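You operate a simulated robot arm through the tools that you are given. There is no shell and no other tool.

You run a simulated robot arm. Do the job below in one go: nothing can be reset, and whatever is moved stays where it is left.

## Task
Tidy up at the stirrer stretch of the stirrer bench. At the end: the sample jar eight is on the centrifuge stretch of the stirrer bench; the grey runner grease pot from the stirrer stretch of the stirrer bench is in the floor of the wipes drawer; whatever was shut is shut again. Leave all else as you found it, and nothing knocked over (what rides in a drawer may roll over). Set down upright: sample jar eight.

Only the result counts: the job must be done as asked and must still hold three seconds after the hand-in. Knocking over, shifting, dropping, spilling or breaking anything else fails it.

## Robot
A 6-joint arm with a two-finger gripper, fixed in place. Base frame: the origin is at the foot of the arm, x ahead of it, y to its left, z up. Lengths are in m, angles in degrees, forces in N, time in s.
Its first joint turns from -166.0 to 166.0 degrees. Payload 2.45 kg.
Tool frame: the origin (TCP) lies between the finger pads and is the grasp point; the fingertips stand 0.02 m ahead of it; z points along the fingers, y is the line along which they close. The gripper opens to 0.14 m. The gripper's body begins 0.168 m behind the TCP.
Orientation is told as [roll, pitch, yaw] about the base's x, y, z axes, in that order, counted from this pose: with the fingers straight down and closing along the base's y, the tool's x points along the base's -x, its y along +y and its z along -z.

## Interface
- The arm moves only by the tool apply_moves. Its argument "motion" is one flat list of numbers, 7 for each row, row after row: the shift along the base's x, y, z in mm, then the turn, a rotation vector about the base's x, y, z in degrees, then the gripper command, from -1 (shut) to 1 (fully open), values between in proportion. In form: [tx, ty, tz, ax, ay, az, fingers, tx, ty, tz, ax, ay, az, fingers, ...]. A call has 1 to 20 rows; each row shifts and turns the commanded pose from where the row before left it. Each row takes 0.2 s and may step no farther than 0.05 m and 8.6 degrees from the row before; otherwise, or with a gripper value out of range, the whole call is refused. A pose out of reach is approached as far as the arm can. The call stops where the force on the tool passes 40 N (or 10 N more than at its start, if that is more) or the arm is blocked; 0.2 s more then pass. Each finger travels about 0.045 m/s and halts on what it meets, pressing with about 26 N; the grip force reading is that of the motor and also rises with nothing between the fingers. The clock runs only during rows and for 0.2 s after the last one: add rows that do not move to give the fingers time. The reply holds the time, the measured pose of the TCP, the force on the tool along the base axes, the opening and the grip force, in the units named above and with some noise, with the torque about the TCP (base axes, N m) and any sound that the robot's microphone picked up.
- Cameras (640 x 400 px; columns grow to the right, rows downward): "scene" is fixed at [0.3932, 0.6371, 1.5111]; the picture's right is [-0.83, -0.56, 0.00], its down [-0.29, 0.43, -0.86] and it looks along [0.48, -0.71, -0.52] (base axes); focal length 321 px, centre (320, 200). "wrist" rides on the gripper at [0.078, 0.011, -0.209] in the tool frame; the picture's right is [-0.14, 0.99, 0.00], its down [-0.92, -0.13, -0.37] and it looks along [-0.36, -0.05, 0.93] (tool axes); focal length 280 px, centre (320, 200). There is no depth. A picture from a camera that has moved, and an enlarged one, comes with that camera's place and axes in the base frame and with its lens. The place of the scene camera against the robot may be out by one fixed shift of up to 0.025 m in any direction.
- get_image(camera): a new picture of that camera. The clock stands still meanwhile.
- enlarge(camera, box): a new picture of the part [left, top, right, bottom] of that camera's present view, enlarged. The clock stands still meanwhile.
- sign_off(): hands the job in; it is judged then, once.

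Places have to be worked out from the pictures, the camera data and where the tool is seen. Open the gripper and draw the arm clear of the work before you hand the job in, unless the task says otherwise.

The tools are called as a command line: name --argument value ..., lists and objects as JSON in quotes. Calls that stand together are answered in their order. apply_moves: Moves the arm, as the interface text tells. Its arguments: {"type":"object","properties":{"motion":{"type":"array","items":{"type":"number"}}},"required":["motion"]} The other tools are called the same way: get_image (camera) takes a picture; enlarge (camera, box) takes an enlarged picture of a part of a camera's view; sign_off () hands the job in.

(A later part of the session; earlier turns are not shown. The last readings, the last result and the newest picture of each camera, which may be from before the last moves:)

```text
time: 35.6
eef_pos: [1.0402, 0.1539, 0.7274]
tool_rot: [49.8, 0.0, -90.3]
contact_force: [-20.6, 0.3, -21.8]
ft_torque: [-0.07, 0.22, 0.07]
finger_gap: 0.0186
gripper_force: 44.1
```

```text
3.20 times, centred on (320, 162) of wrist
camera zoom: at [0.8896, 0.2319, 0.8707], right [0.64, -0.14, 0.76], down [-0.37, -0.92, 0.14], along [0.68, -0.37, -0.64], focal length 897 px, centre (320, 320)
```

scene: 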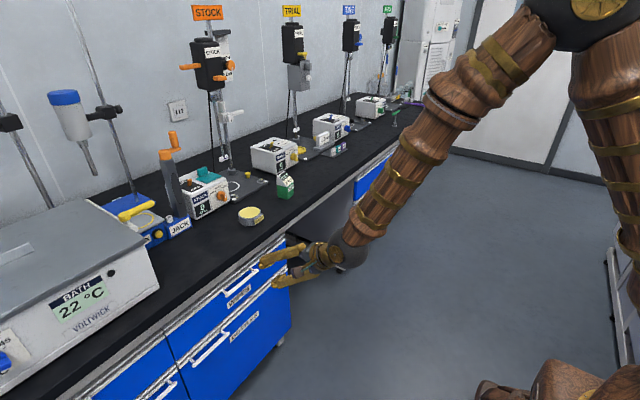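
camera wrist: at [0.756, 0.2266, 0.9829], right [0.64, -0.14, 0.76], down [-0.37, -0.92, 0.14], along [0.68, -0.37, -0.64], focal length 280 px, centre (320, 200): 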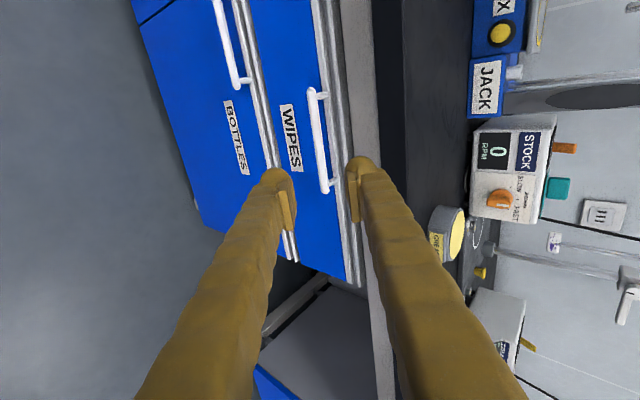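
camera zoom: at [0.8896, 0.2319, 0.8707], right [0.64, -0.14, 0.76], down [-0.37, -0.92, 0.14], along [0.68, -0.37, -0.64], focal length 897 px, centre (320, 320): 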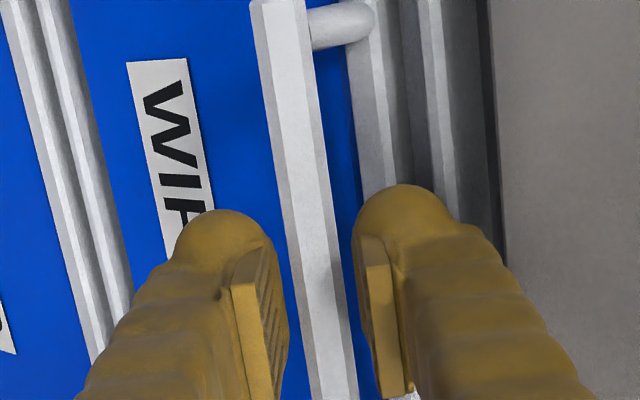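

The bar is now between the pads, but only the lower finger bears on it. I'll shift about 5 mm along −n so the grip centres on the bar.

apply_moves --motion '[-1.6, 0, -1.9, 0, 0, 0, -1, -1.6, 0, -1.9, 0, 0, 0, -1, 0, 0, 0, 0, 0, 0, -1]'

```text
time: 36.4
eef_pos: [1.0412, 0.1536, 0.727]
tool_rot: [50.2, 0.0, -90.2]
contact_force: [1.6, -16.5, -0.2]
ft_torque: [-0.25, -0.18, -0.06]
finger_gap: 0.0184
gripper_force: 43.9
```

Gap holds at 18 mm with centred force, so the bar is gripped. I'll start pulling the drawer toward −x gently.

apply_moves --motion '[-10, 0, 0, 0, 0, 0, -1, -10, 0, 0, 0, 0, 0, -1, -10, 0, 0, 0, 0, 0, -1]'

get_image --camera "wrist"

enlarge --camera "scene" --box '[140, 200, 300, 310]'

```text
time: 37.2
eef_pos: [1.0116, 0.1535, 0.7286]
tool_rot: [50.1, 0.0, -90.3]
contact_force: [0.2, -32.4, 17.1]
ft_torque: [-0.31, -0.31, -0.14]
finger_gap: 0.0186
gripper_force: 43.3
```

```text
taken
camera wrist: at [0.8583, 0.2321, 0.8697], right [0.63, -0.14, 0.76], down [-0.37, -0.92, 0.14], along [0.68, -0.37, -0.64], focal length 280 px, centre (320, 200)
```

wrist: 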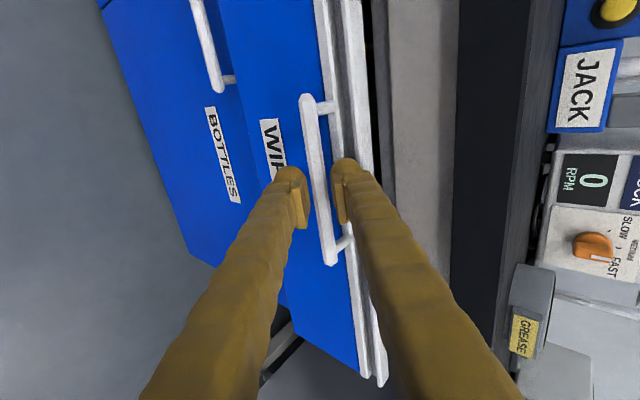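

```text
3.64 times, centred on (220, 255) of scene
camera zoom: at [0.3932, 0.6371, 1.5111], right [-0.83, -0.56, 0.0], down [-0.29, 0.43, -0.86], along [0.48, -0.71, -0.52], focal length 1167 px, centre (684, 0)
```

zoom: 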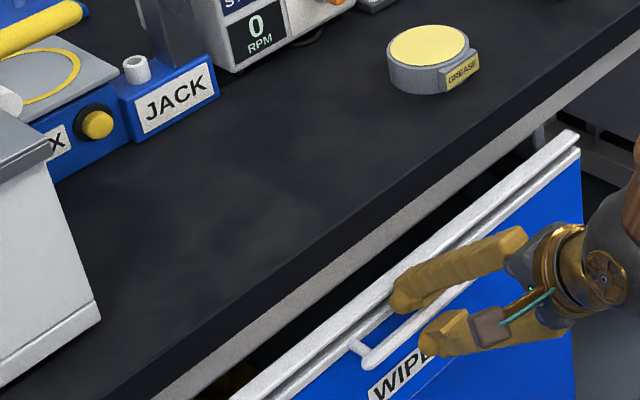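

The drawer is moving. There's a sideways load of about −32 N in y, so I'll test a small y correction while pulling further.

apply_moves --motion '[-5, -1.5, -1, 0, 0, 0, -1, -5, 0, 0, 0, 0, 0, -1]'

```text
time: 37.9
eef_pos: [1.0014, 0.1537, 0.7272]
tool_rot: [50.3, 0.1, -90.2]
contact_force: [1.1, -1.1, 3.9]
ft_torque: [-0.2, -0.22, 0.02]
finger_gap: 0.0185
gripper_force: 43.1
stopped in row 2: the force on the tool passed its limit at 48 N (the readings are from after the stop); the commanded pose is now the measured one
```

The load is relieved and the commanded pose has been re-zeroed. I'll continue pulling in modest steps.

apply_moves --motion '[-12, 0, 0, 0, 0, 0, -1, -12, 0, 0, 0, 0, 0, -1, -12, 0, 0, 0, 0, 0, -1, -12, 0, 0, 0, 0, 0, -1]'

```text
time: 38.9
eef_pos: [0.954, 0.154, 0.7273]
tool_rot: [50.4, 0.0, -90.1]
contact_force: [-1.2, -18.2, 19.6]
ft_torque: [-0.29, -0.32, -0.15]
finger_gap: 0.0187
gripper_force: 43.9
```

apply_moves --motion '[-5, -0.7, 1, 0, 0, 0, -1]'

```text
time: 39.3
eef_pos: [0.9485, 0.1531, 0.7277]
tool_rot: [50.2, 0.1, -90.1]
contact_force: [1.3, -9.8, 12.1]
ft_torque: [-0.17, -0.24, -0.13]
finger_gap: 0.0187
gripper_force: 43.4
```

Shifting in the direction of the load relieves it. I'll continue pulling with a slight y/z bias.

apply_moves --motion '[-12, -0.6, 0.6, 0, 0, 0, -1, -12, -0.3, 0.4, 0, 0, 0, -1, -12, -0.3, 0.3, 0, 0, 0, -1, -12, -0.3, 0.3, 0, 0, 0, -1]'

```text
time: 40.4
eef_pos: [0.9007, 0.1541, 0.7278]
tool_rot: [50.1, 0.0, -89.9]
contact_force: [-1.3, 1.8, -3.1]
ft_torque: [-0.03, -0.11, -0.03]
finger_gap: 0.0185
gripper_force: 44.1
stopped in row 4: the force on the tool passed its limit at 42 N (the readings are from after the stop); the commanded pose is now the measured one
```

Now 140 mm open, and the load has been re-zeroed. I'll continue with plain −x steps.

apply_moves --motion '[-10, 0, 0, 0, 0, 0, -1, -10, 0, 0, 0, 0, 0, -1, -10, 0, 0, 0, 0, 0, -1]'

get_image --camera "scene"

get_image --camera "wrist"

```text
time: 41.1
eef_pos: [0.871, 0.1536, 0.7278]
tool_rot: [50.0, 0.2, -89.9]
contact_force: [-0.9, 15.3, -2.8]
ft_torque: [0.17, -0.12, 0.2]
finger_gap: 0.0186
gripper_force: 43.9
```

```text
taken
```

scene: 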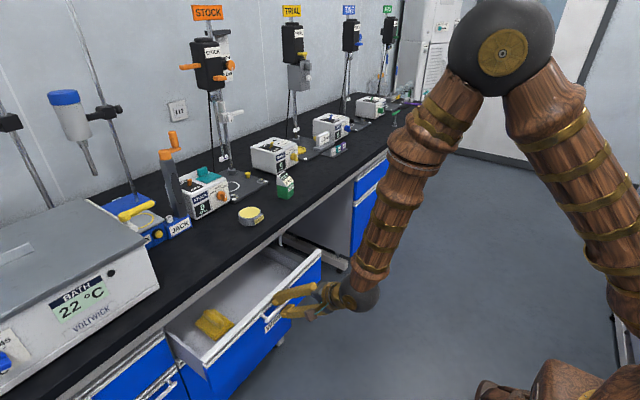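

```text
taken
camera wrist: at [0.7173, 0.2313, 0.8699], right [0.64, -0.14, 0.76], down [-0.36, -0.92, 0.14], along [0.68, -0.36, -0.64], focal length 280 px, centre (320, 200)
```

wrist: 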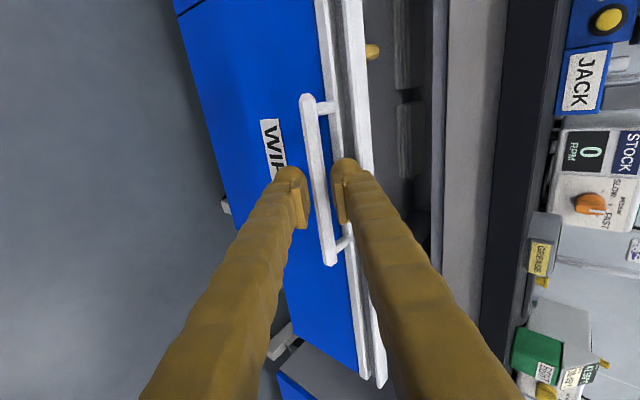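

The drawer is open 170 mm, and a yellow item sits on the left of its floor. I'll pull another ~80 mm for clearance.

apply_moves --motion '[-10, 0.4, 0, 0, 0, 0, -1, -10, 0, 0, 0, 0, 0, -1, -10, 0, 0, 0, 0, 0, -1, -10, 0, 0, 0, 0, 0, -1]'

apply_moves --motion '[-10, 0, 0, 0, 0, 0, -1, -10, 0, 0, 0, 0, 0, -1, -10, 0, 0, 0, 0, 0, -1, -10, 0, 0, 0, 0, 0, -1]'

get_image --camera "scene"

```text
time: 42.1
eef_pos: [0.8318, 0.1533, 0.727]
tool_rot: [50.0, 0.0, -90.0]
contact_force: [0.3, 0.7, -11.3]
ft_torque: [0.01, -0.06, 0.01]
finger_gap: 0.0187
gripper_force: 43.8
```

```text
time: 43.1
eef_pos: [0.791, 0.1549, 0.7271]
tool_rot: [50.1, -0.1, -90.0]
contact_force: [0.3, 6.1, -14.7]
ft_torque: [0.14, -0.03, 0.09]
finger_gap: 0.0187
gripper_force: 43.4
```

```text
taken
```

scene: 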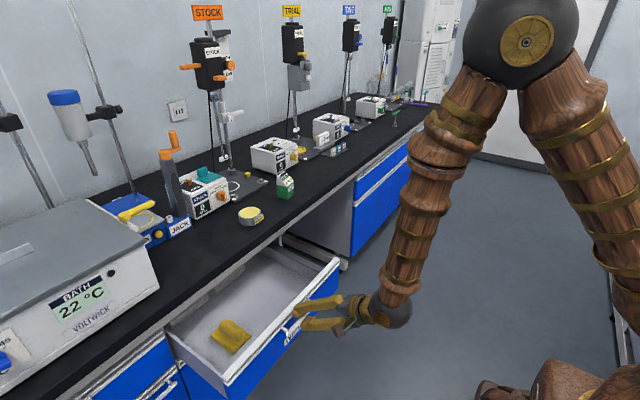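

The drawer is open ~250 mm, with a clear floor on its −y side. I'll release the bar as it was inserted (28 mm gap) and back out along the tool axis.

apply_moves --motion '[0, 0, 0, 0, 0, 0, -0.6, 0, 0, 0, 0, 0, 0, -0.6, 0, 0, 0, 0, 0, 0, -0.6, -8, 0, 6.7, 0, 0, 0, -0.6, -10, 0, 8.4, 0, 0, 0, -0.6, -10, 0, 8.4, 0, 0, 0, -0.6, -10, 0, 8.4, 0, 0, 0, -0.6]'

get_image --camera "wrist"

```text
time: 44.8
eef_pos: [0.7534, 0.1546, 0.76]
tool_rot: [50.2, 0.0, -89.9]
contact_force: [0.1, 0.5, -0.5]
ft_torque: [0.0, -0.02, -0.03]
finger_gap: 0.028
gripper_force: 0.1
```

```text
taken
camera wrist: at [0.6007, 0.232, 0.9021], right [0.64, -0.14, 0.76], down [-0.36, -0.92, 0.14], along [0.68, -0.36, -0.64], focal length 280 px, centre (320, 200)
```

wrist: 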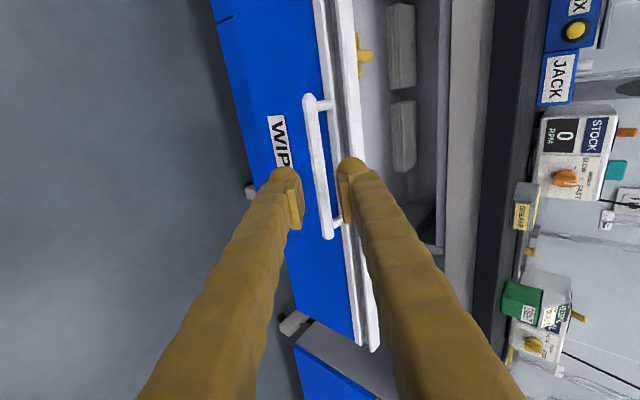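

Released cleanly. Now I'll raise the arm and undo the roll, keeping clear of the drawer and bench.

apply_moves --motion '[0, 0, 45, 0, 0, 0, -0.6, 0, 0, 45, 0, 0, 0, 0, 0, 0, 45, 0, 0, 0, 0.5, 0, 0, 45, 0, 0, 0, 1, 0, 0, 45, 0, 0, 0, 1, 0, 0, 45, 0, 0, 0, 1, 0, 0, 40, 0, 0, 0, 1]'

apply_moves --motion '[8, -14, 0, -6.28, 0, 5.27, 1, 8, -14, 0, -6.28, 0, 5.27, 1, 8, -14, 0, -6.28, 0, 5.27, 1, 8, -14, 0, -6.28, 0, 5.27, 1, 8, -14, 0, -6.28, 0, 5.27, 1, 8, -14, 0, -6.28, 0, 5.27, 1, 8, -14, 0, -6.28, 0, 5.27, 1, 8, -14, 0, -6.28, 0, 5.27, 1, 8, -14, 0, -6.28, 0, 5.27, 1, 8, -14, 0, -6.28, 0, 5.27, 1, 8, -14, 0, -6.2, 0, 5.2, 1, 0, 0, 0, 0, 5, 0, 1, 0, 0, 0, 0, 5, 0, 1]'

get_image --camera "wrist"

```text
time: 46.4
eef_pos: [0.7541, 0.1543, 1.0679]
tool_rot: [50.1, 0.1, -89.8]
contact_force: [-0.4, 0.2, -0.2]
ft_torque: [0.01, -0.01, 0.01]
finger_gap: 0.14
gripper_force: 0.1
```

```text
time: 49.1
eef_pos: [0.8395, -0.0004, 1.0692]
tool_rot: [0.0, -39.9, 0.2]
contact_force: [0.7, -0.5, 0.4]
ft_torque: [-0.01, 0.0, 0.0]
finger_gap: 0.1401
gripper_force: 0.0
```

```text
taken
camera wrist: at [0.6469, 0.0102, 1.1796], right [0.1, 0.99, 0.09], down [0.47, -0.13, 0.87], along [0.88, -0.05, -0.48], focal length 280 px, centre (320, 200)
```

wrist: 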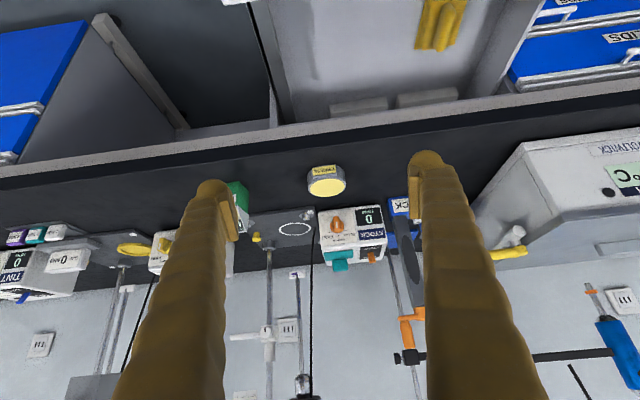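

enlarge --camera "wrist" --box '[226, 130, 426, 255]'

enlarge --camera "scene" --box '[140, 160, 340, 400]'

```text
3.20 times, centred on (326, 192) of wrist
camera zoom: at [0.6469, 0.0102, 1.1796], right [0.1, 0.99, 0.09], down [0.47, -0.13, 0.87], along [0.88, -0.05, -0.48], focal length 897 px, centre (301, 224)
```

zoom: 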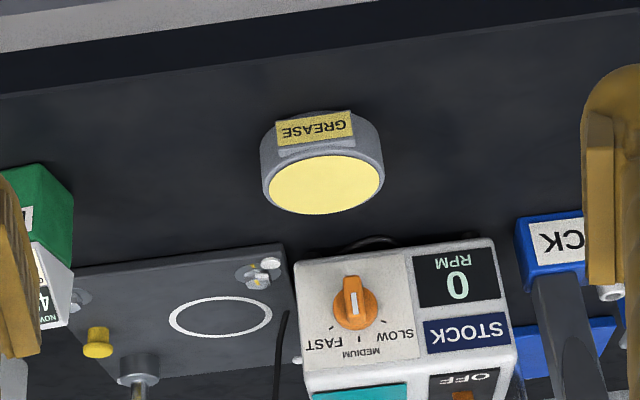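

```text
1.67 times, centred on (240, 280) of scene
camera zoom: at [0.3932, 0.6371, 1.5111], right [-0.83, -0.56, 0.0], down [-0.29, 0.43, -0.86], along [0.48, -0.71, -0.52], focal length 535 px, centre (453, 67)
```

zoom: 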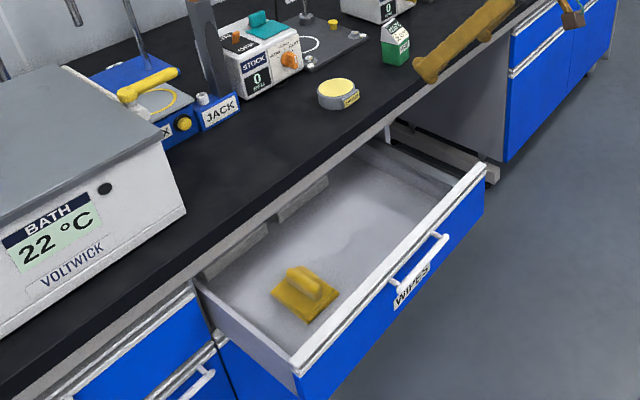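

Using wrist views only, the pot comes out at about (1.145, 0.0) with lid z≈0.878, so the bench is nearer z≈0.833. The scene camera seems slightly off. I'll approach in stages, starting with a standoff above and in front of the pot.

apply_moves --motion '[38, 0, -18.5, 0, 0, 0, 1, 38, 0, -18.5, 0, 0, 0, 1, 38, 0, -18.5, 0, 0, 0, 1, 38, 0, -18.5, 0, 0, 0, 1, 38, 0, -18.5, 0, 0, 0, 1, 38, 0, -18.5, 0, 0, 0, 1, 0, 0, 0, 0, 0, 0, 1]'

get_image --camera "wrist"

get_image --camera "scene"

```text
time: 50.8
eef_pos: [1.0691, -0.0016, 0.9602]
tool_rot: [0.0, -39.9, 0.0]
contact_force: [-0.1, 0.2, -0.7]
ft_torque: [-0.01, 0.0, -0.02]
finger_gap: 0.14
gripper_force: 0.0
```

```text
taken
camera wrist: at [0.8753, 0.0092, 1.0694], right [0.1, 0.99, 0.09], down [0.47, -0.13, 0.87], along [0.88, -0.05, -0.48], focal length 280 px, centre (320, 200)
```

wrist: 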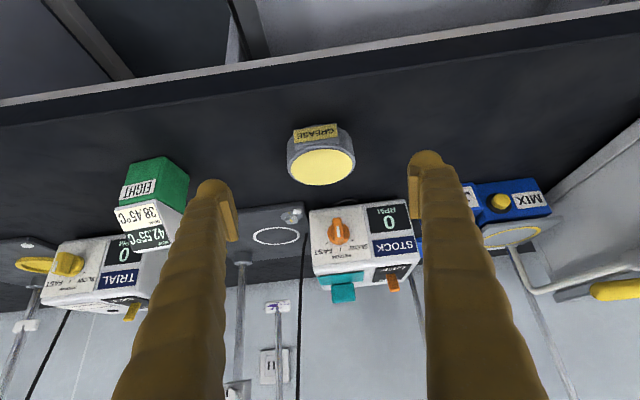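

```text
taken
```

scene: 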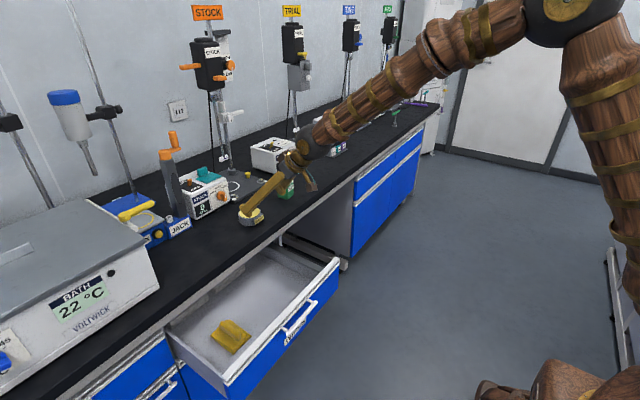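

enlarge --camera "wrist" --box '[270, 100, 370, 200]'

enlarge --camera "wrist" --box '[80, 120, 240, 270]'

```text
4.00 times, centred on (320, 150) of wrist
camera zoom: at [0.8753, 0.0092, 1.0694], right [0.1, 0.99, 0.09], down [0.47, -0.13, 0.87], along [0.88, -0.05, -0.48], focal length 1122 px, centre (320, 400)
```

zoom: 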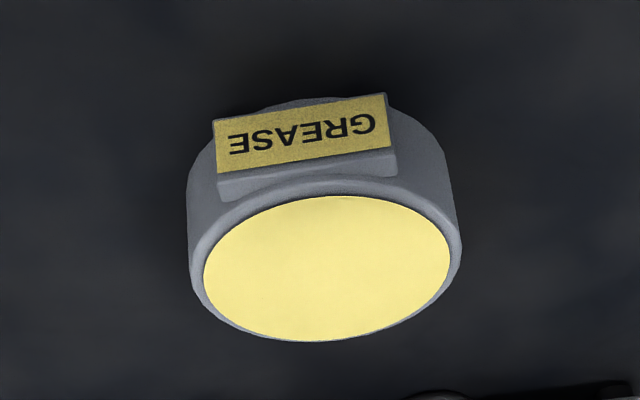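

```text
2.67 times, centred on (160, 195) of wrist
camera zoom: at [0.8753, 0.0092, 1.0694], right [0.1, 0.99, 0.09], down [0.47, -0.13, 0.87], along [0.88, -0.05, -0.48], focal length 748 px, centre (747, 213)
```

zoom: 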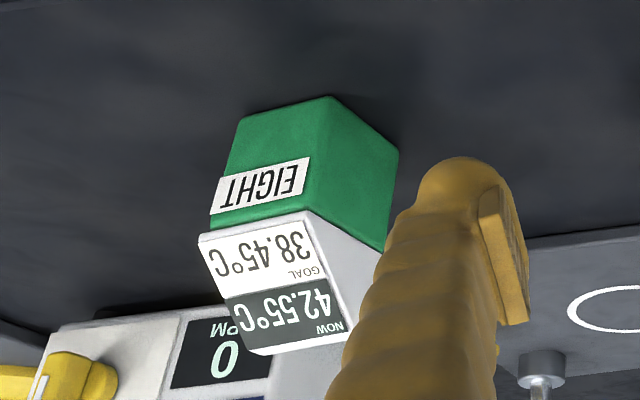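

Pot diameter is about 78 mm and the bench about z 0.835. I'll descend with the fingers straddling the pot, slowing near the bottom.

apply_moves --motion '[22, 1.2, -25, 0, 0, 0, 1, 22, 1.2, -25, 0, 0, 0, 1, 16, 1, -18, 0, 0, 0, 1, 11, 0, -14, 0, 0, 0, 1]'

get_image --camera "wrist"

enlarge --camera "scene" --box '[200, 170, 320, 245]'

```text
time: 51.8
eef_pos: [1.1413, 0.0044, 0.8773]
tool_rot: [0.0, -40.1, 0.1]
contact_force: [-0.1, 0.8, 1.0]
ft_torque: [-0.03, 0.04, -0.02]
finger_gap: 0.1401
gripper_force: 0.0
```

```text
taken
camera wrist: at [0.9467, 0.0144, 0.9869], right [0.1, 0.99, 0.09], down [0.47, -0.13, 0.87], along [0.88, -0.05, -0.48], focal length 280 px, centre (320, 200)
```

wrist: 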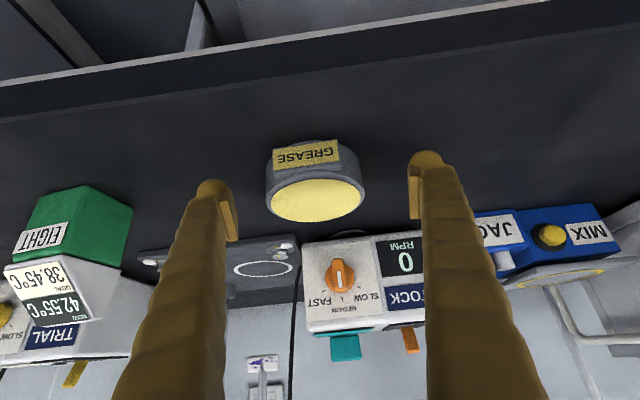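

```text
5.33 times, centred on (260, 208) of scene
camera zoom: at [0.3932, 0.6371, 1.5111], right [-0.83, -0.56, 0.0], down [-0.29, 0.43, -0.86], along [0.48, -0.71, -0.52], focal length 1711 px, centre (640, 160)
```

zoom: 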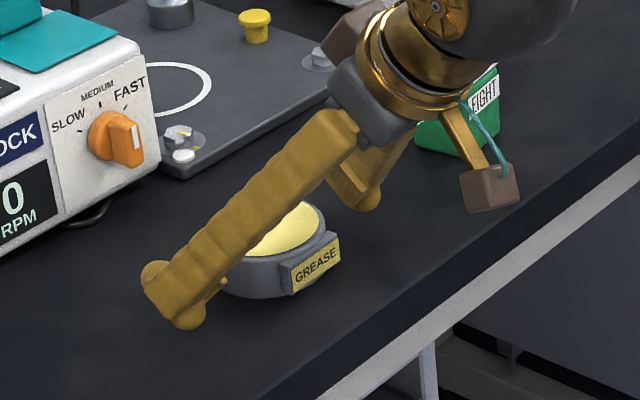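

The pot is centred between the fingers. I'll lower 9 mm more, trim y, and close on it.

apply_moves --motion '[0, -3, -5, 0, 0, 0, 1, 0, 0, -4, 0, 0, 0, 1, 0, 0, 0, 0, 0, 0, 0.3, 0, 0, 0, 0, 0, 0, 0.3, 0, 0, 0, 0, 0, 0, -0.2, 0, 0, 0, 0, 0, 0, -0.2, 0, 0, 0, 0, 0, 0, -0.2]'

get_image --camera "wrist"

```text
time: 53.0
eef_pos: [1.1406, -0.0008, 0.8729]
tool_rot: [0.0, -40.4, 0.1]
contact_force: [-4.7, -3.9, 17.3]
ft_torque: [-0.02, 0.02, -0.01]
finger_gap: 0.0799
gripper_force: 14.8
stopped in row 6: the force on the tool passed its limit at 48 N (the readings are from after the stop); the commanded pose is now the measured one
```

```text
taken
camera wrist: at [0.9476, 0.0099, 0.9817], right [0.1, 0.99, 0.09], down [0.46, -0.13, 0.88], along [0.88, -0.05, -0.47], focal length 280 px, centre (320, 200)
```

wrist: 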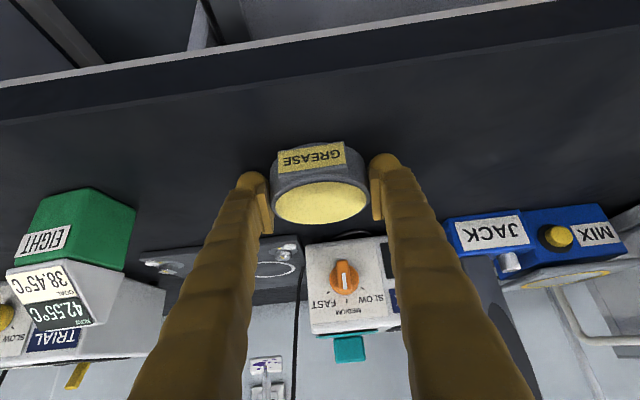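

The fingertips touched the bench at TCP z≈0.873, so the bench is at ≈0.846. I'll raise 4 mm and finish closing on the pot.

apply_moves --motion '[0, 0, 4, 0, 0, 0, -0.1, 0, 0, 0, 0, 0, 0, -0.3, 0, 0, 0, 0, 0, 0, -0.3, 0, 0, 0, 0, 0, 0, -0.3]'

```text
time: 54.0
eef_pos: [1.1408, -0.0009, 0.8752]
tool_rot: [0.0, -40.2, 0.0]
contact_force: [1.0, 0.4, 0.1]
ft_torque: [0.0, -0.01, 0.01]
finger_gap: 0.0791
gripper_force: 26.0
```

Pot gripped (gap 79 mm, 26 N). Lifting straight up.

apply_moves --motion '[0, 0, 15, 0, 0, 0, -1, 0, 0, 25, 0, 0, 0, -1, 0, 0, 30, 0, 0, 0, -1, 0, 0, 30, 0, 0, 0, -1]'

get_image --camera "wrist"

get_image --camera "scene"

```text
time: 55.0
eef_pos: [1.141, 0.0006, 0.9745]
tool_rot: [0.0, -40.0, 0.2]
contact_force: [-0.4, 0.4, -1.9]
ft_torque: [-0.02, -0.02, 0.0]
finger_gap: 0.0789
gripper_force: 26.3
```

```text
taken
camera wrist: at [0.9482, 0.0114, 1.083], right [0.1, 0.99, 0.09], down [0.47, -0.13, 0.88], along [0.88, -0.05, -0.48], focal length 280 px, centre (320, 200)
```

wrist: 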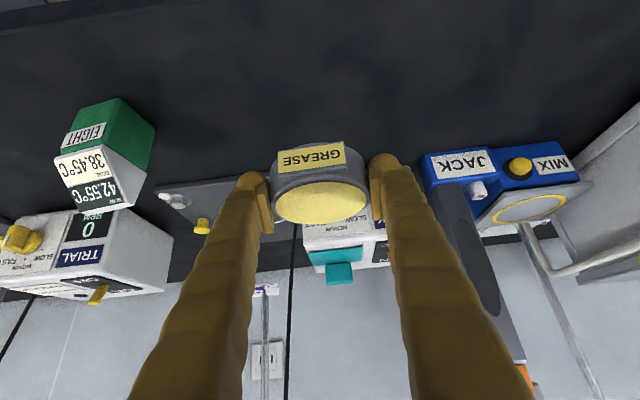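

```text
taken
```

scene: 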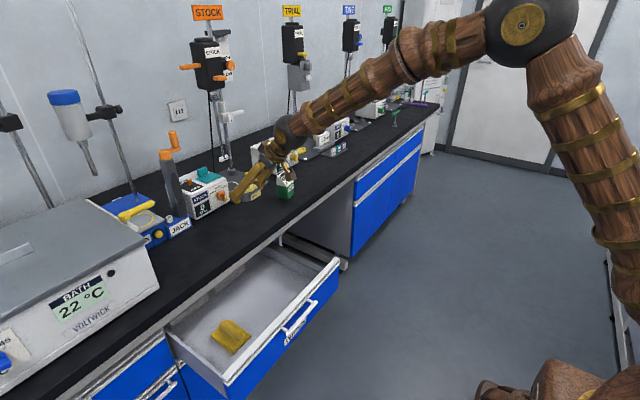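

Holding well. I'll carry the pot back over the open drawer at about (0.95, 0.035) and check from above.

apply_moves --motion '[-30, 0, 10, 0, 0, 0, -1, -40, 8, 0, 0, 0, 0, -1, -40, 8, 0, 0, 0, 0, -1, -40, 8, 0, 0, 0, 0, -1, -40, 8, 0, 0, 0, 0, -1, 0, 0, 0, 0, 0, 0, -1]'

get_image --camera "wrist"

enlarge --camera "scene" --box '[140, 160, 360, 400]'

```text
time: 56.4
eef_pos: [0.9509, 0.0306, 0.9847]
tool_rot: [0.0, -40.2, 0.1]
contact_force: [-0.4, 0.2, -2.4]
ft_torque: [-0.01, 0.03, -0.01]
finger_gap: 0.079
gripper_force: 25.8
```

```text
taken
camera wrist: at [0.7572, 0.0416, 1.0933], right [0.1, 0.99, 0.09], down [0.47, -0.13, 0.88], along [0.88, -0.05, -0.47], focal length 280 px, centre (320, 200)
```

wrist: 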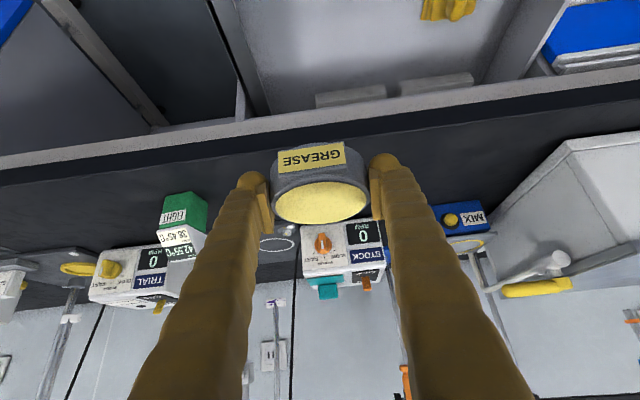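

```text
1.67 times, centred on (250, 280) of scene
camera zoom: at [0.3932, 0.6371, 1.5111], right [-0.83, -0.56, 0.0], down [-0.29, 0.43, -0.86], along [0.48, -0.71, -0.52], focal length 535 px, centre (437, 67)
```

zoom: 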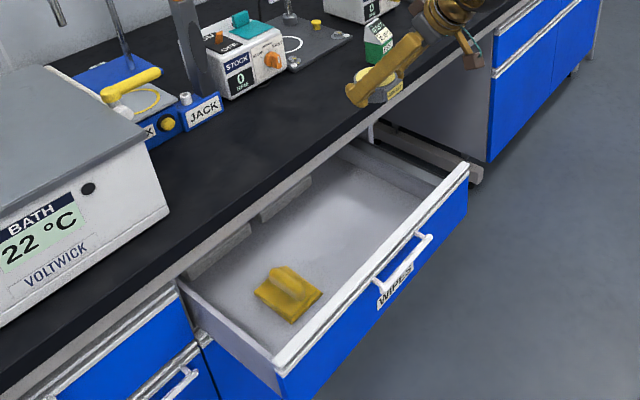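

I'll shift to y≈0.075, which clears the drawer's side wall (y≈-0.05) and the yellow item (y≳0.2), and start lowering.

apply_moves --motion '[0, 22, 0, 0, 0, 0, -1, 0, 22, 0, 0, 0, 0, -1, 0, 0, -40, 0, 0, 0, -1, 0, 0, -40, 0, 0, 0, -1, 0, 0, -40, 0, 0, 0, -1, 0, 0, -40, 0, 0, 0, -1, 0, 0, 0, 0, 0, 0, -1]'

get_image --camera "wrist"

enlarge --camera "scene" --box '[160, 210, 360, 400]'

```text
time: 58.0
eef_pos: [0.9484, 0.0705, 0.8208]
tool_rot: [4.3, -39.5, -8.2]
contact_force: [2.0, 2.2, -1.5]
ft_torque: [-0.22, 0.1, -0.04]
finger_gap: 0.0788
gripper_force: 26.1
```

```text
taken
camera wrist: at [0.757, 0.0927, 0.9328], right [0.2, 0.97, 0.14], down [0.45, -0.22, 0.86], along [0.87, -0.11, -0.48], focal length 280 px, centre (320, 200)
```

wrist: 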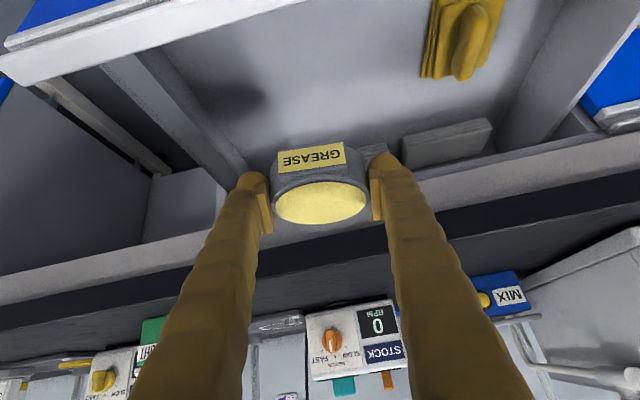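

```text
2.11 times, centred on (260, 305) of scene
camera zoom: at [0.3932, 0.6371, 1.5111], right [-0.83, -0.56, 0.0], down [-0.29, 0.43, -0.86], along [0.48, -0.71, -0.52], focal length 675 px, centre (446, -21)
```

zoom: 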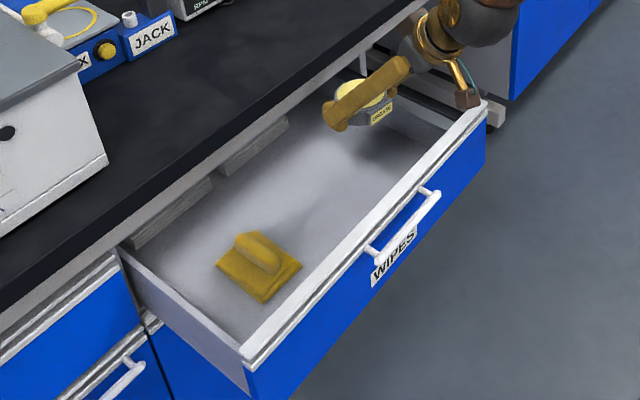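

The tool shows an unexpected −8° yaw. I'll let it settle and re-read before going on.

apply_moves --motion '[0, 0, 0, 0, 0, 0, -1, 0, 0, 0, 0, 0, 0, -1]'

enlarge --camera "scene" --box '[240, 210, 320, 270]'

```text
time: 58.6
eef_pos: [0.9508, 0.076, 0.8235]
tool_rot: [0.0, -40.2, 0.2]
contact_force: [-0.5, -0.5, -1.6]
ft_torque: [0.0, 0.0, -0.03]
finger_gap: 0.0789
gripper_force: 26.3
```

```text
6.67 times, centred on (280, 240) of scene
camera zoom: at [0.3932, 0.6371, 1.5111], right [-0.83, -0.56, 0.0], down [-0.29, 0.43, -0.86], along [0.48, -0.71, -0.52], focal length 2139 px, centre (587, -67)
```

zoom: 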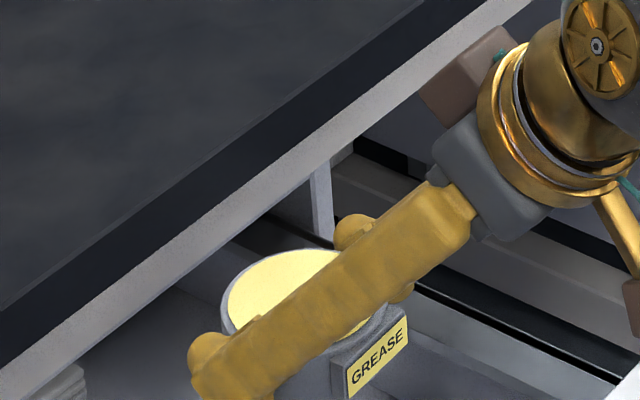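

It settled back (a wrist singularity transient). I'll lower in small steps until the pot touches the floor.

apply_moves --motion '[0, 0, -12, 0, 0, 0, -1, 0, 0, -12, 0, 0, 0, -1, 0, 0, -12, 0, 0, 0, -1, 0, 0, 0, 0, 0, 0, -1]'

get_image --camera "wrist"

```text
time: 59.6
eef_pos: [0.9493, 0.0762, 0.7881]
tool_rot: [0.0, -40.2, 0.3]
contact_force: [-0.2, 0.0, -1.4]
ft_torque: [-0.03, 0.04, 0.0]
finger_gap: 0.0792
gripper_force: 26.1
```

```text
taken
camera wrist: at [0.7565, 0.086, 0.8975], right [0.1, 0.99, 0.09], down [0.47, -0.13, 0.88], along [0.88, -0.05, -0.47], focal length 280 px, centre (320, 200)
```

wrist: 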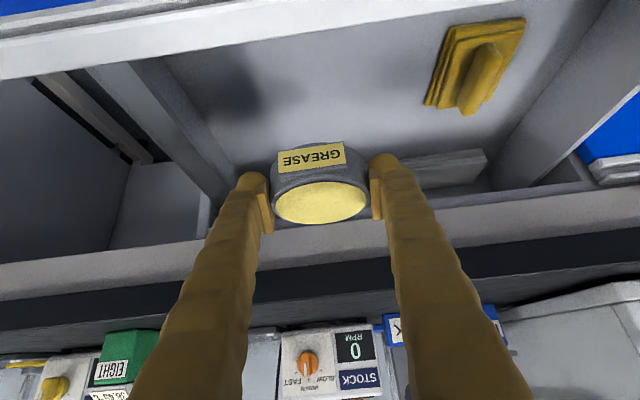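

Aligned well inside the drawer. Continuing the descent slowly.

apply_moves --motion '[0, 0, -10, 0, 0, 0, -1, 0, 0, -10, 0, 0, 0, -1, 0, 0, -8, 0, 0, 0, -1, 0, 0, 0, 0, 0, 0, -1]'

get_image --camera "wrist"

enlarge --camera "scene" --box '[180, 210, 360, 340]'

```text
time: 60.6
eef_pos: [0.9518, 0.0764, 0.7601]
tool_rot: [-0.3, -40.0, 0.1]
contact_force: [-0.5, 0.3, -1.0]
ft_torque: [0.02, -0.01, -0.03]
finger_gap: 0.0792
gripper_force: 26.1
```

```text
taken
camera wrist: at [0.7579, 0.0876, 0.8694], right [0.1, 0.99, 0.09], down [0.47, -0.13, 0.88], along [0.88, -0.05, -0.48], focal length 280 px, centre (320, 200)
```

wrist: 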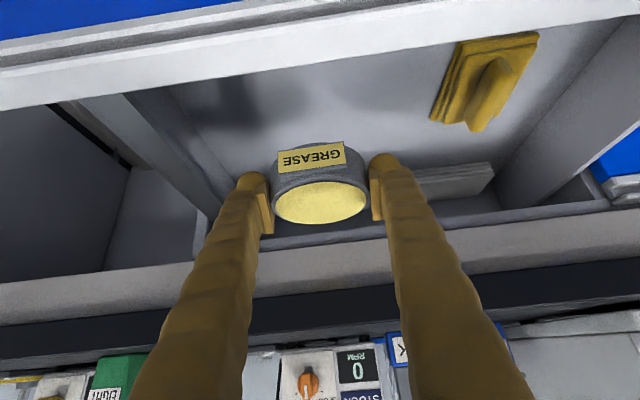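

```text
3.08 times, centred on (270, 275) of scene
camera zoom: at [0.3932, 0.6371, 1.5111], right [-0.83, -0.56, 0.0], down [-0.29, 0.43, -0.86], along [0.48, -0.71, -0.52], focal length 987 px, centre (474, -31)
```

zoom: 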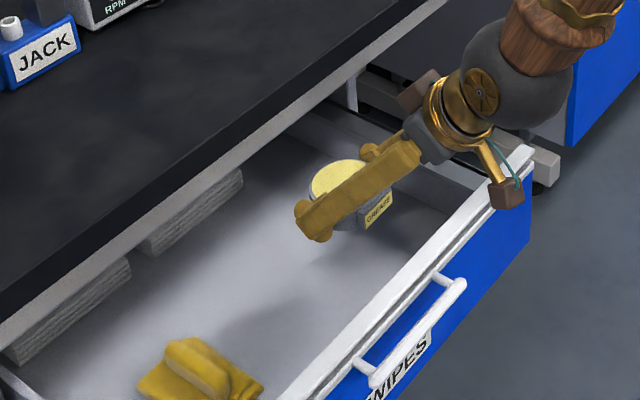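

apply_moves --motion '[0, 0, -6, 0, 0, 0, -1, 0, 0, -6, 0, 0, 0, -1, 0, 0, -6, 0, 0, 0, -1]'

enlarge --camera "scene" --box '[220, 210, 320, 290]'

```text
time: 61.4
eef_pos: [0.9516, 0.0766, 0.7423]
tool_rot: [-0.5, -40.1, 0.2]
contact_force: [-0.7, 0.2, -1.9]
ft_torque: [-0.01, 0.04, 0.03]
finger_gap: 0.0791
gripper_force: 26.0
```

```text
5.00 times, centred on (270, 250) of scene
camera zoom: at [0.3932, 0.6371, 1.5111], right [-0.83, -0.56, 0.0], down [-0.29, 0.43, -0.86], along [0.48, -0.71, -0.52], focal length 1604 px, centre (570, -50)
```

zoom: 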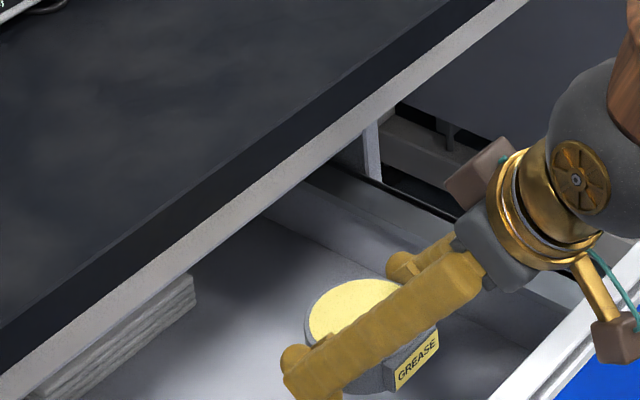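

No contact yet, so I'll continue in 4 mm steps.

apply_moves --motion '[0, 0, -4, 0, 0, 0, -1, 0, 0, -4, 0, 0, 0, -1, 0, 0, -4, 0, 0, 0, -1]'

enlarge --camera "scene" --box '[220, 210, 320, 290]'

```text
time: 62.2
eef_pos: [0.9523, 0.0771, 0.7294]
tool_rot: [-0.7, -40.0, 0.0]
contact_force: [-0.1, 0.2, -1.7]
ft_torque: [0.01, 0.01, -0.03]
finger_gap: 0.0791
gripper_force: 26.1
```

```text
5.00 times, centred on (270, 250) of scene
camera zoom: at [0.3932, 0.6371, 1.5111], right [-0.83, -0.56, 0.0], down [-0.29, 0.43, -0.86], along [0.48, -0.71, -0.52], focal length 1604 px, centre (570, -50)
```

zoom: 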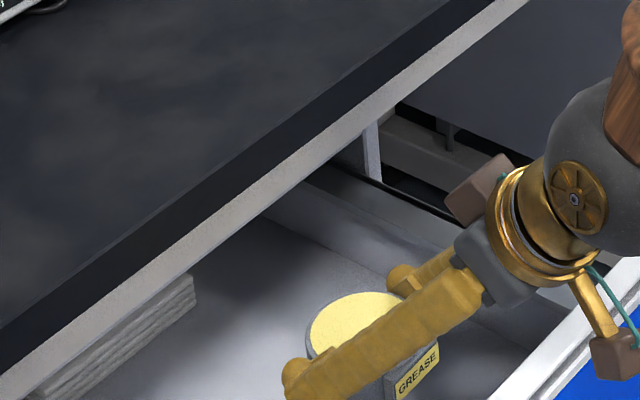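

apply_moves --motion '[0, 0, -4, 0, 0, 0, -1, 0, 0, -4, 0, 0, 0, -1, 0, 0, -4, 0, 0, 0, -1]'

get_image --camera "wrist"

```text
time: 63.0
eef_pos: [0.9503, 0.0823, 0.7186]
tool_rot: [-0.6, -40.0, 0.1]
contact_force: [0.5, -0.3, -1.2]
ft_torque: [-0.01, 0.0, 0.02]
finger_gap: 0.0791
gripper_force: 26.3
out of reach, approached as far as the arm can: row 2
```

```text
taken
camera wrist: at [0.7572, 0.0951, 0.8283], right [0.11, 0.99, 0.08], down [0.47, -0.12, 0.88], along [0.88, -0.06, -0.48], focal length 280 px, centre (320, 200)
```

wrist: 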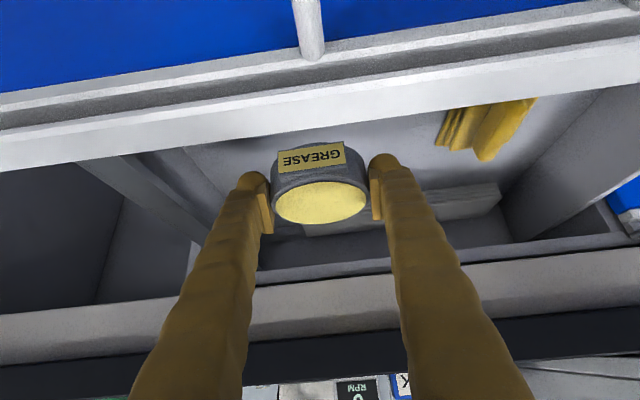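

The arm flagged one row as unreachable, and y is 5 mm off. I'll hold still and re-read.

apply_moves --motion '[0, 0, 0, 0, 0, 0, -1, 0, 0, 0, 0, 0, 0, -1]'

```text
time: 63.6
eef_pos: [0.9509, 0.0816, 0.7187]
tool_rot: [-0.6, -40.1, 0.2]
contact_force: [-0.6, 0.2, -1.5]
ft_torque: [-0.02, 0.01, -0.01]
finger_gap: 0.0788
gripper_force: 25.8
```

apply_moves --motion '[0, 0, -4, 0, 0, 0, -1, 0, 0, -4, 0, 0, 0, -1]'

```text
time: 64.2
eef_pos: [0.9492, 0.0868, 0.7099]
tool_rot: [-0.6, -40.1, 0.1]
contact_force: [-0.2, -0.3, -1.6]
ft_torque: [-0.02, -0.01, 0.02]
finger_gap: 0.0789
gripper_force: 25.8
out of reach, approached as far as the arm can: row 1
```

It still descends but drifts in +y, so I'm riding on a joint limit. I'll try making the tool slightly steeper while lowering.

apply_moves --motion '[0, 0, -2, 0, 2, 0, -1, 0, 0, -3, 0, 2, 0, -1, 0, 0, 0, 0, 0, 0, -1]'

```text
time: 65.0
eef_pos: [0.9491, 0.0866, 0.7048]
tool_rot: [0.0, -36.2, 0.1]
contact_force: [0.4, 0.2, -1.5]
ft_torque: [-0.01, 0.02, 0.02]
finger_gap: 0.0788
gripper_force: 25.2
```

apply_moves --motion '[0, 0, -4, 0, 1, 0, -1, 0, 0, -4, 0, 1, 0, -1, 0, 0, -4, 0, 1, 0, -1]'

get_image --camera "wrist"

enlarge --camera "scene" --box '[180, 210, 360, 340]'

```text
time: 65.8
eef_pos: [0.9494, 0.0852, 0.6932]
tool_rot: [0.0, -33.2, 0.1]
contact_force: [1.1, 0.4, -2.2]
ft_torque: [0.02, 0.04, 0.01]
finger_gap: 0.079
gripper_force: 25.8
```

```text
taken
camera wrist: at [0.7705, 0.096, 0.8255], right [0.11, 0.99, 0.08], down [0.57, -0.13, 0.81], along [0.81, -0.05, -0.58], focal length 280 px, centre (320, 200)
```

wrist: 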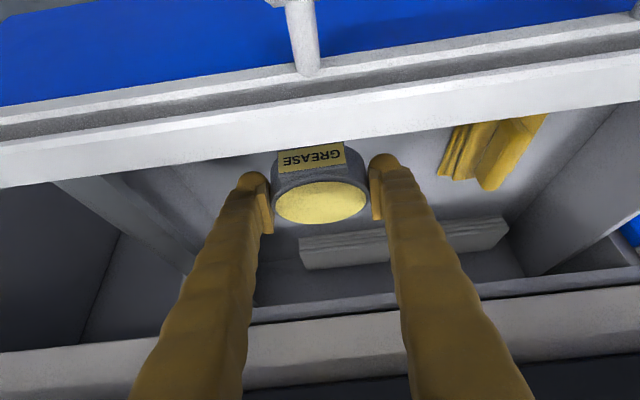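

```text
3.08 times, centred on (270, 275) of scene
camera zoom: at [0.3932, 0.6371, 1.5111], right [-0.83, -0.56, 0.0], down [-0.29, 0.43, -0.86], along [0.48, -0.71, -0.52], focal length 987 px, centre (474, -31)
```

zoom: 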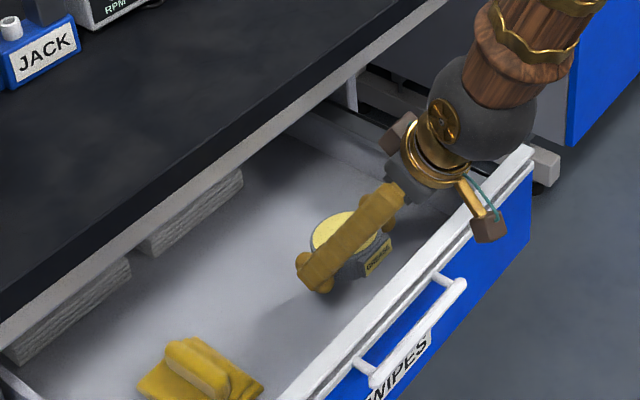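

Clearances to the drawer front still look fine. Continuing down carefully.

apply_moves --motion '[0, 0, -4, 0, 0.5, 0, -1, 0, 0, -4, 0, 0.5, 0, -1, 0, 0, -3, 0, 0.5, 0, -1]'

enlarge --camera "scene" --box '[230, 220, 330, 300]'

```text
time: 66.6
eef_pos: [0.9493, 0.0848, 0.6815]
tool_rot: [0.0, -31.6, 0.0]
contact_force: [-0.4, 0.3, -2.6]
ft_torque: [0.01, 0.02, -0.01]
finger_gap: 0.0791
gripper_force: 26.4
```

```text
5.00 times, centred on (280, 260) of scene
camera zoom: at [0.3932, 0.6371, 1.5111], right [-0.83, -0.56, 0.0], down [-0.29, 0.43, -0.86], along [0.48, -0.71, -0.52], focal length 1604 px, centre (520, -100)
```

zoom: 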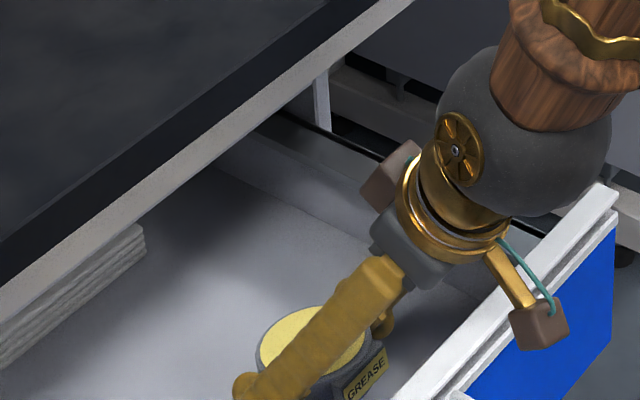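

apply_moves --motion '[0, 0, -3, 0, 0.3, 0, -1, 0, 0, -3, 0, 0.3, 0, -1, 0, 0, -3, 0, 0.3, 0, -1, 0, 0, -3, 0, 0.3, 0, -1]'

enlarge --camera "scene" --box '[230, 220, 330, 300]'

get_image --camera "wrist"

```text
time: 67.6
eef_pos: [0.9492, 0.0858, 0.671]
tool_rot: [0.0, -30.5, 0.2]
contact_force: [0.2, 0.5, -1.9]
ft_torque: [0.0, 0.03, 0.0]
finger_gap: 0.0789
gripper_force: 25.7
```

```text
5.00 times, centred on (280, 260) of scene
camera zoom: at [0.3932, 0.6371, 1.5111], right [-0.83, -0.56, 0.0], down [-0.29, 0.43, -0.86], along [0.48, -0.71, -0.52], focal length 1604 px, centre (520, -100)
```

zoom: 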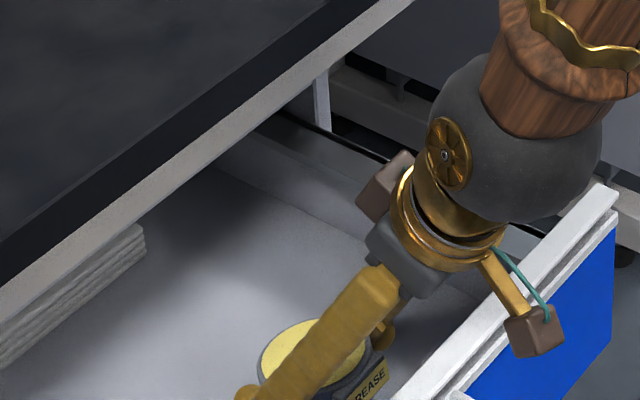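

```text
taken
camera wrist: at [0.7767, 0.0958, 0.8108], right [0.12, 0.99, 0.07], down [0.61, -0.13, 0.78], along [0.79, -0.05, -0.62], focal length 280 px, centre (320, 200)
```

wrist: 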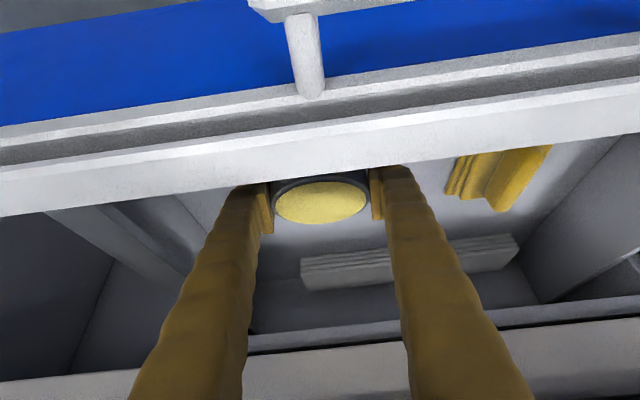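

The drawer front's top is actually at z≈0.745, so there is plenty of clearance. I'll keep lowering until contact.

apply_moves --motion '[0, 0, -4, 0, 0.3, 0, -1, 0, 0, -4, 0, 0.3, 0, -1, 0, 0, -4, 0, 0.3, 0, -1, 0, 0, -4, 0, 0.3, 0, -1]'

get_image --camera "wrist"

enlarge --camera "scene" --box '[230, 220, 330, 300]'

```text
time: 68.6
eef_pos: [0.9492, 0.0855, 0.6543]
tool_rot: [0.0, -29.4, 0.1]
contact_force: [-0.3, -0.3, -2.2]
ft_torque: [-0.04, -0.01, -0.01]
finger_gap: 0.0793
gripper_force: 25.8
```

```text
taken
camera wrist: at [0.7794, 0.0964, 0.7983], right [0.12, 0.99, 0.07], down [0.62, -0.13, 0.77], along [0.77, -0.05, -0.63], focal length 280 px, centre (320, 200)
```

wrist: 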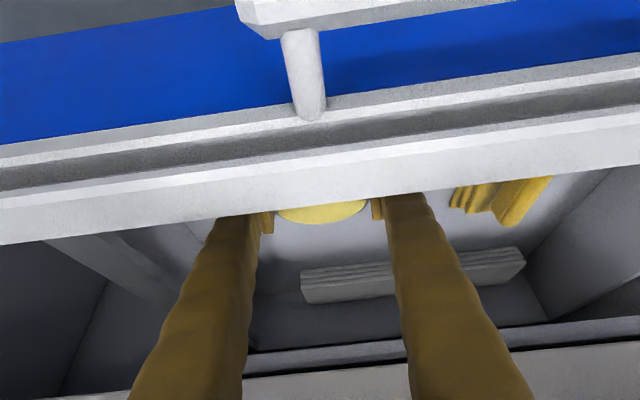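

```text
5.00 times, centred on (280, 260) of scene
camera zoom: at [0.3932, 0.6371, 1.5111], right [-0.83, -0.56, 0.0], down [-0.29, 0.43, -0.86], along [0.48, -0.71, -0.52], focal length 1604 px, centre (520, -100)
```

zoom: 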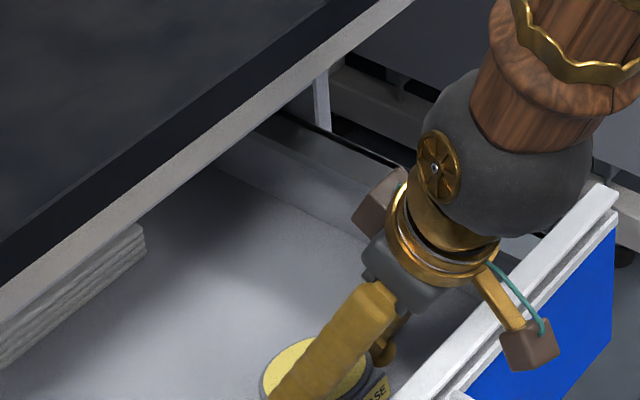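

apply_moves --motion '[0, 0, -3, 0, 0.4, 0, -1, 0, 0, -3, 0, 0.4, 0, -1, 0, 0, -3, 0, 0.4, 0, -1, 0, 0, -3, 0, 0.4, 0, -1]'

enlarge --camera "scene" --box '[230, 230, 330, 310]'

```text
time: 69.6
eef_pos: [0.9508, 0.0859, 0.6425]
tool_rot: [0.0, -27.7, 0.1]
contact_force: [-0.4, -0.4, -1.2]
ft_torque: [-0.01, -0.01, -0.04]
finger_gap: 0.0789
gripper_force: 25.5
```

```text
5.00 times, centred on (280, 270) of scene
camera zoom: at [0.3932, 0.6371, 1.5111], right [-0.83, -0.56, 0.0], down [-0.29, 0.43, -0.86], along [0.48, -0.71, -0.52], focal length 1604 px, centre (520, -150)
```

zoom: 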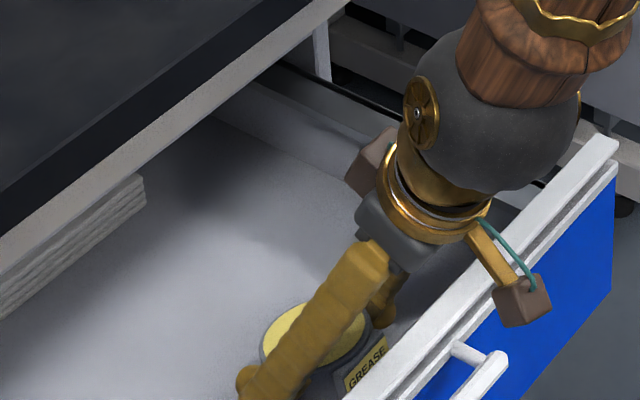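

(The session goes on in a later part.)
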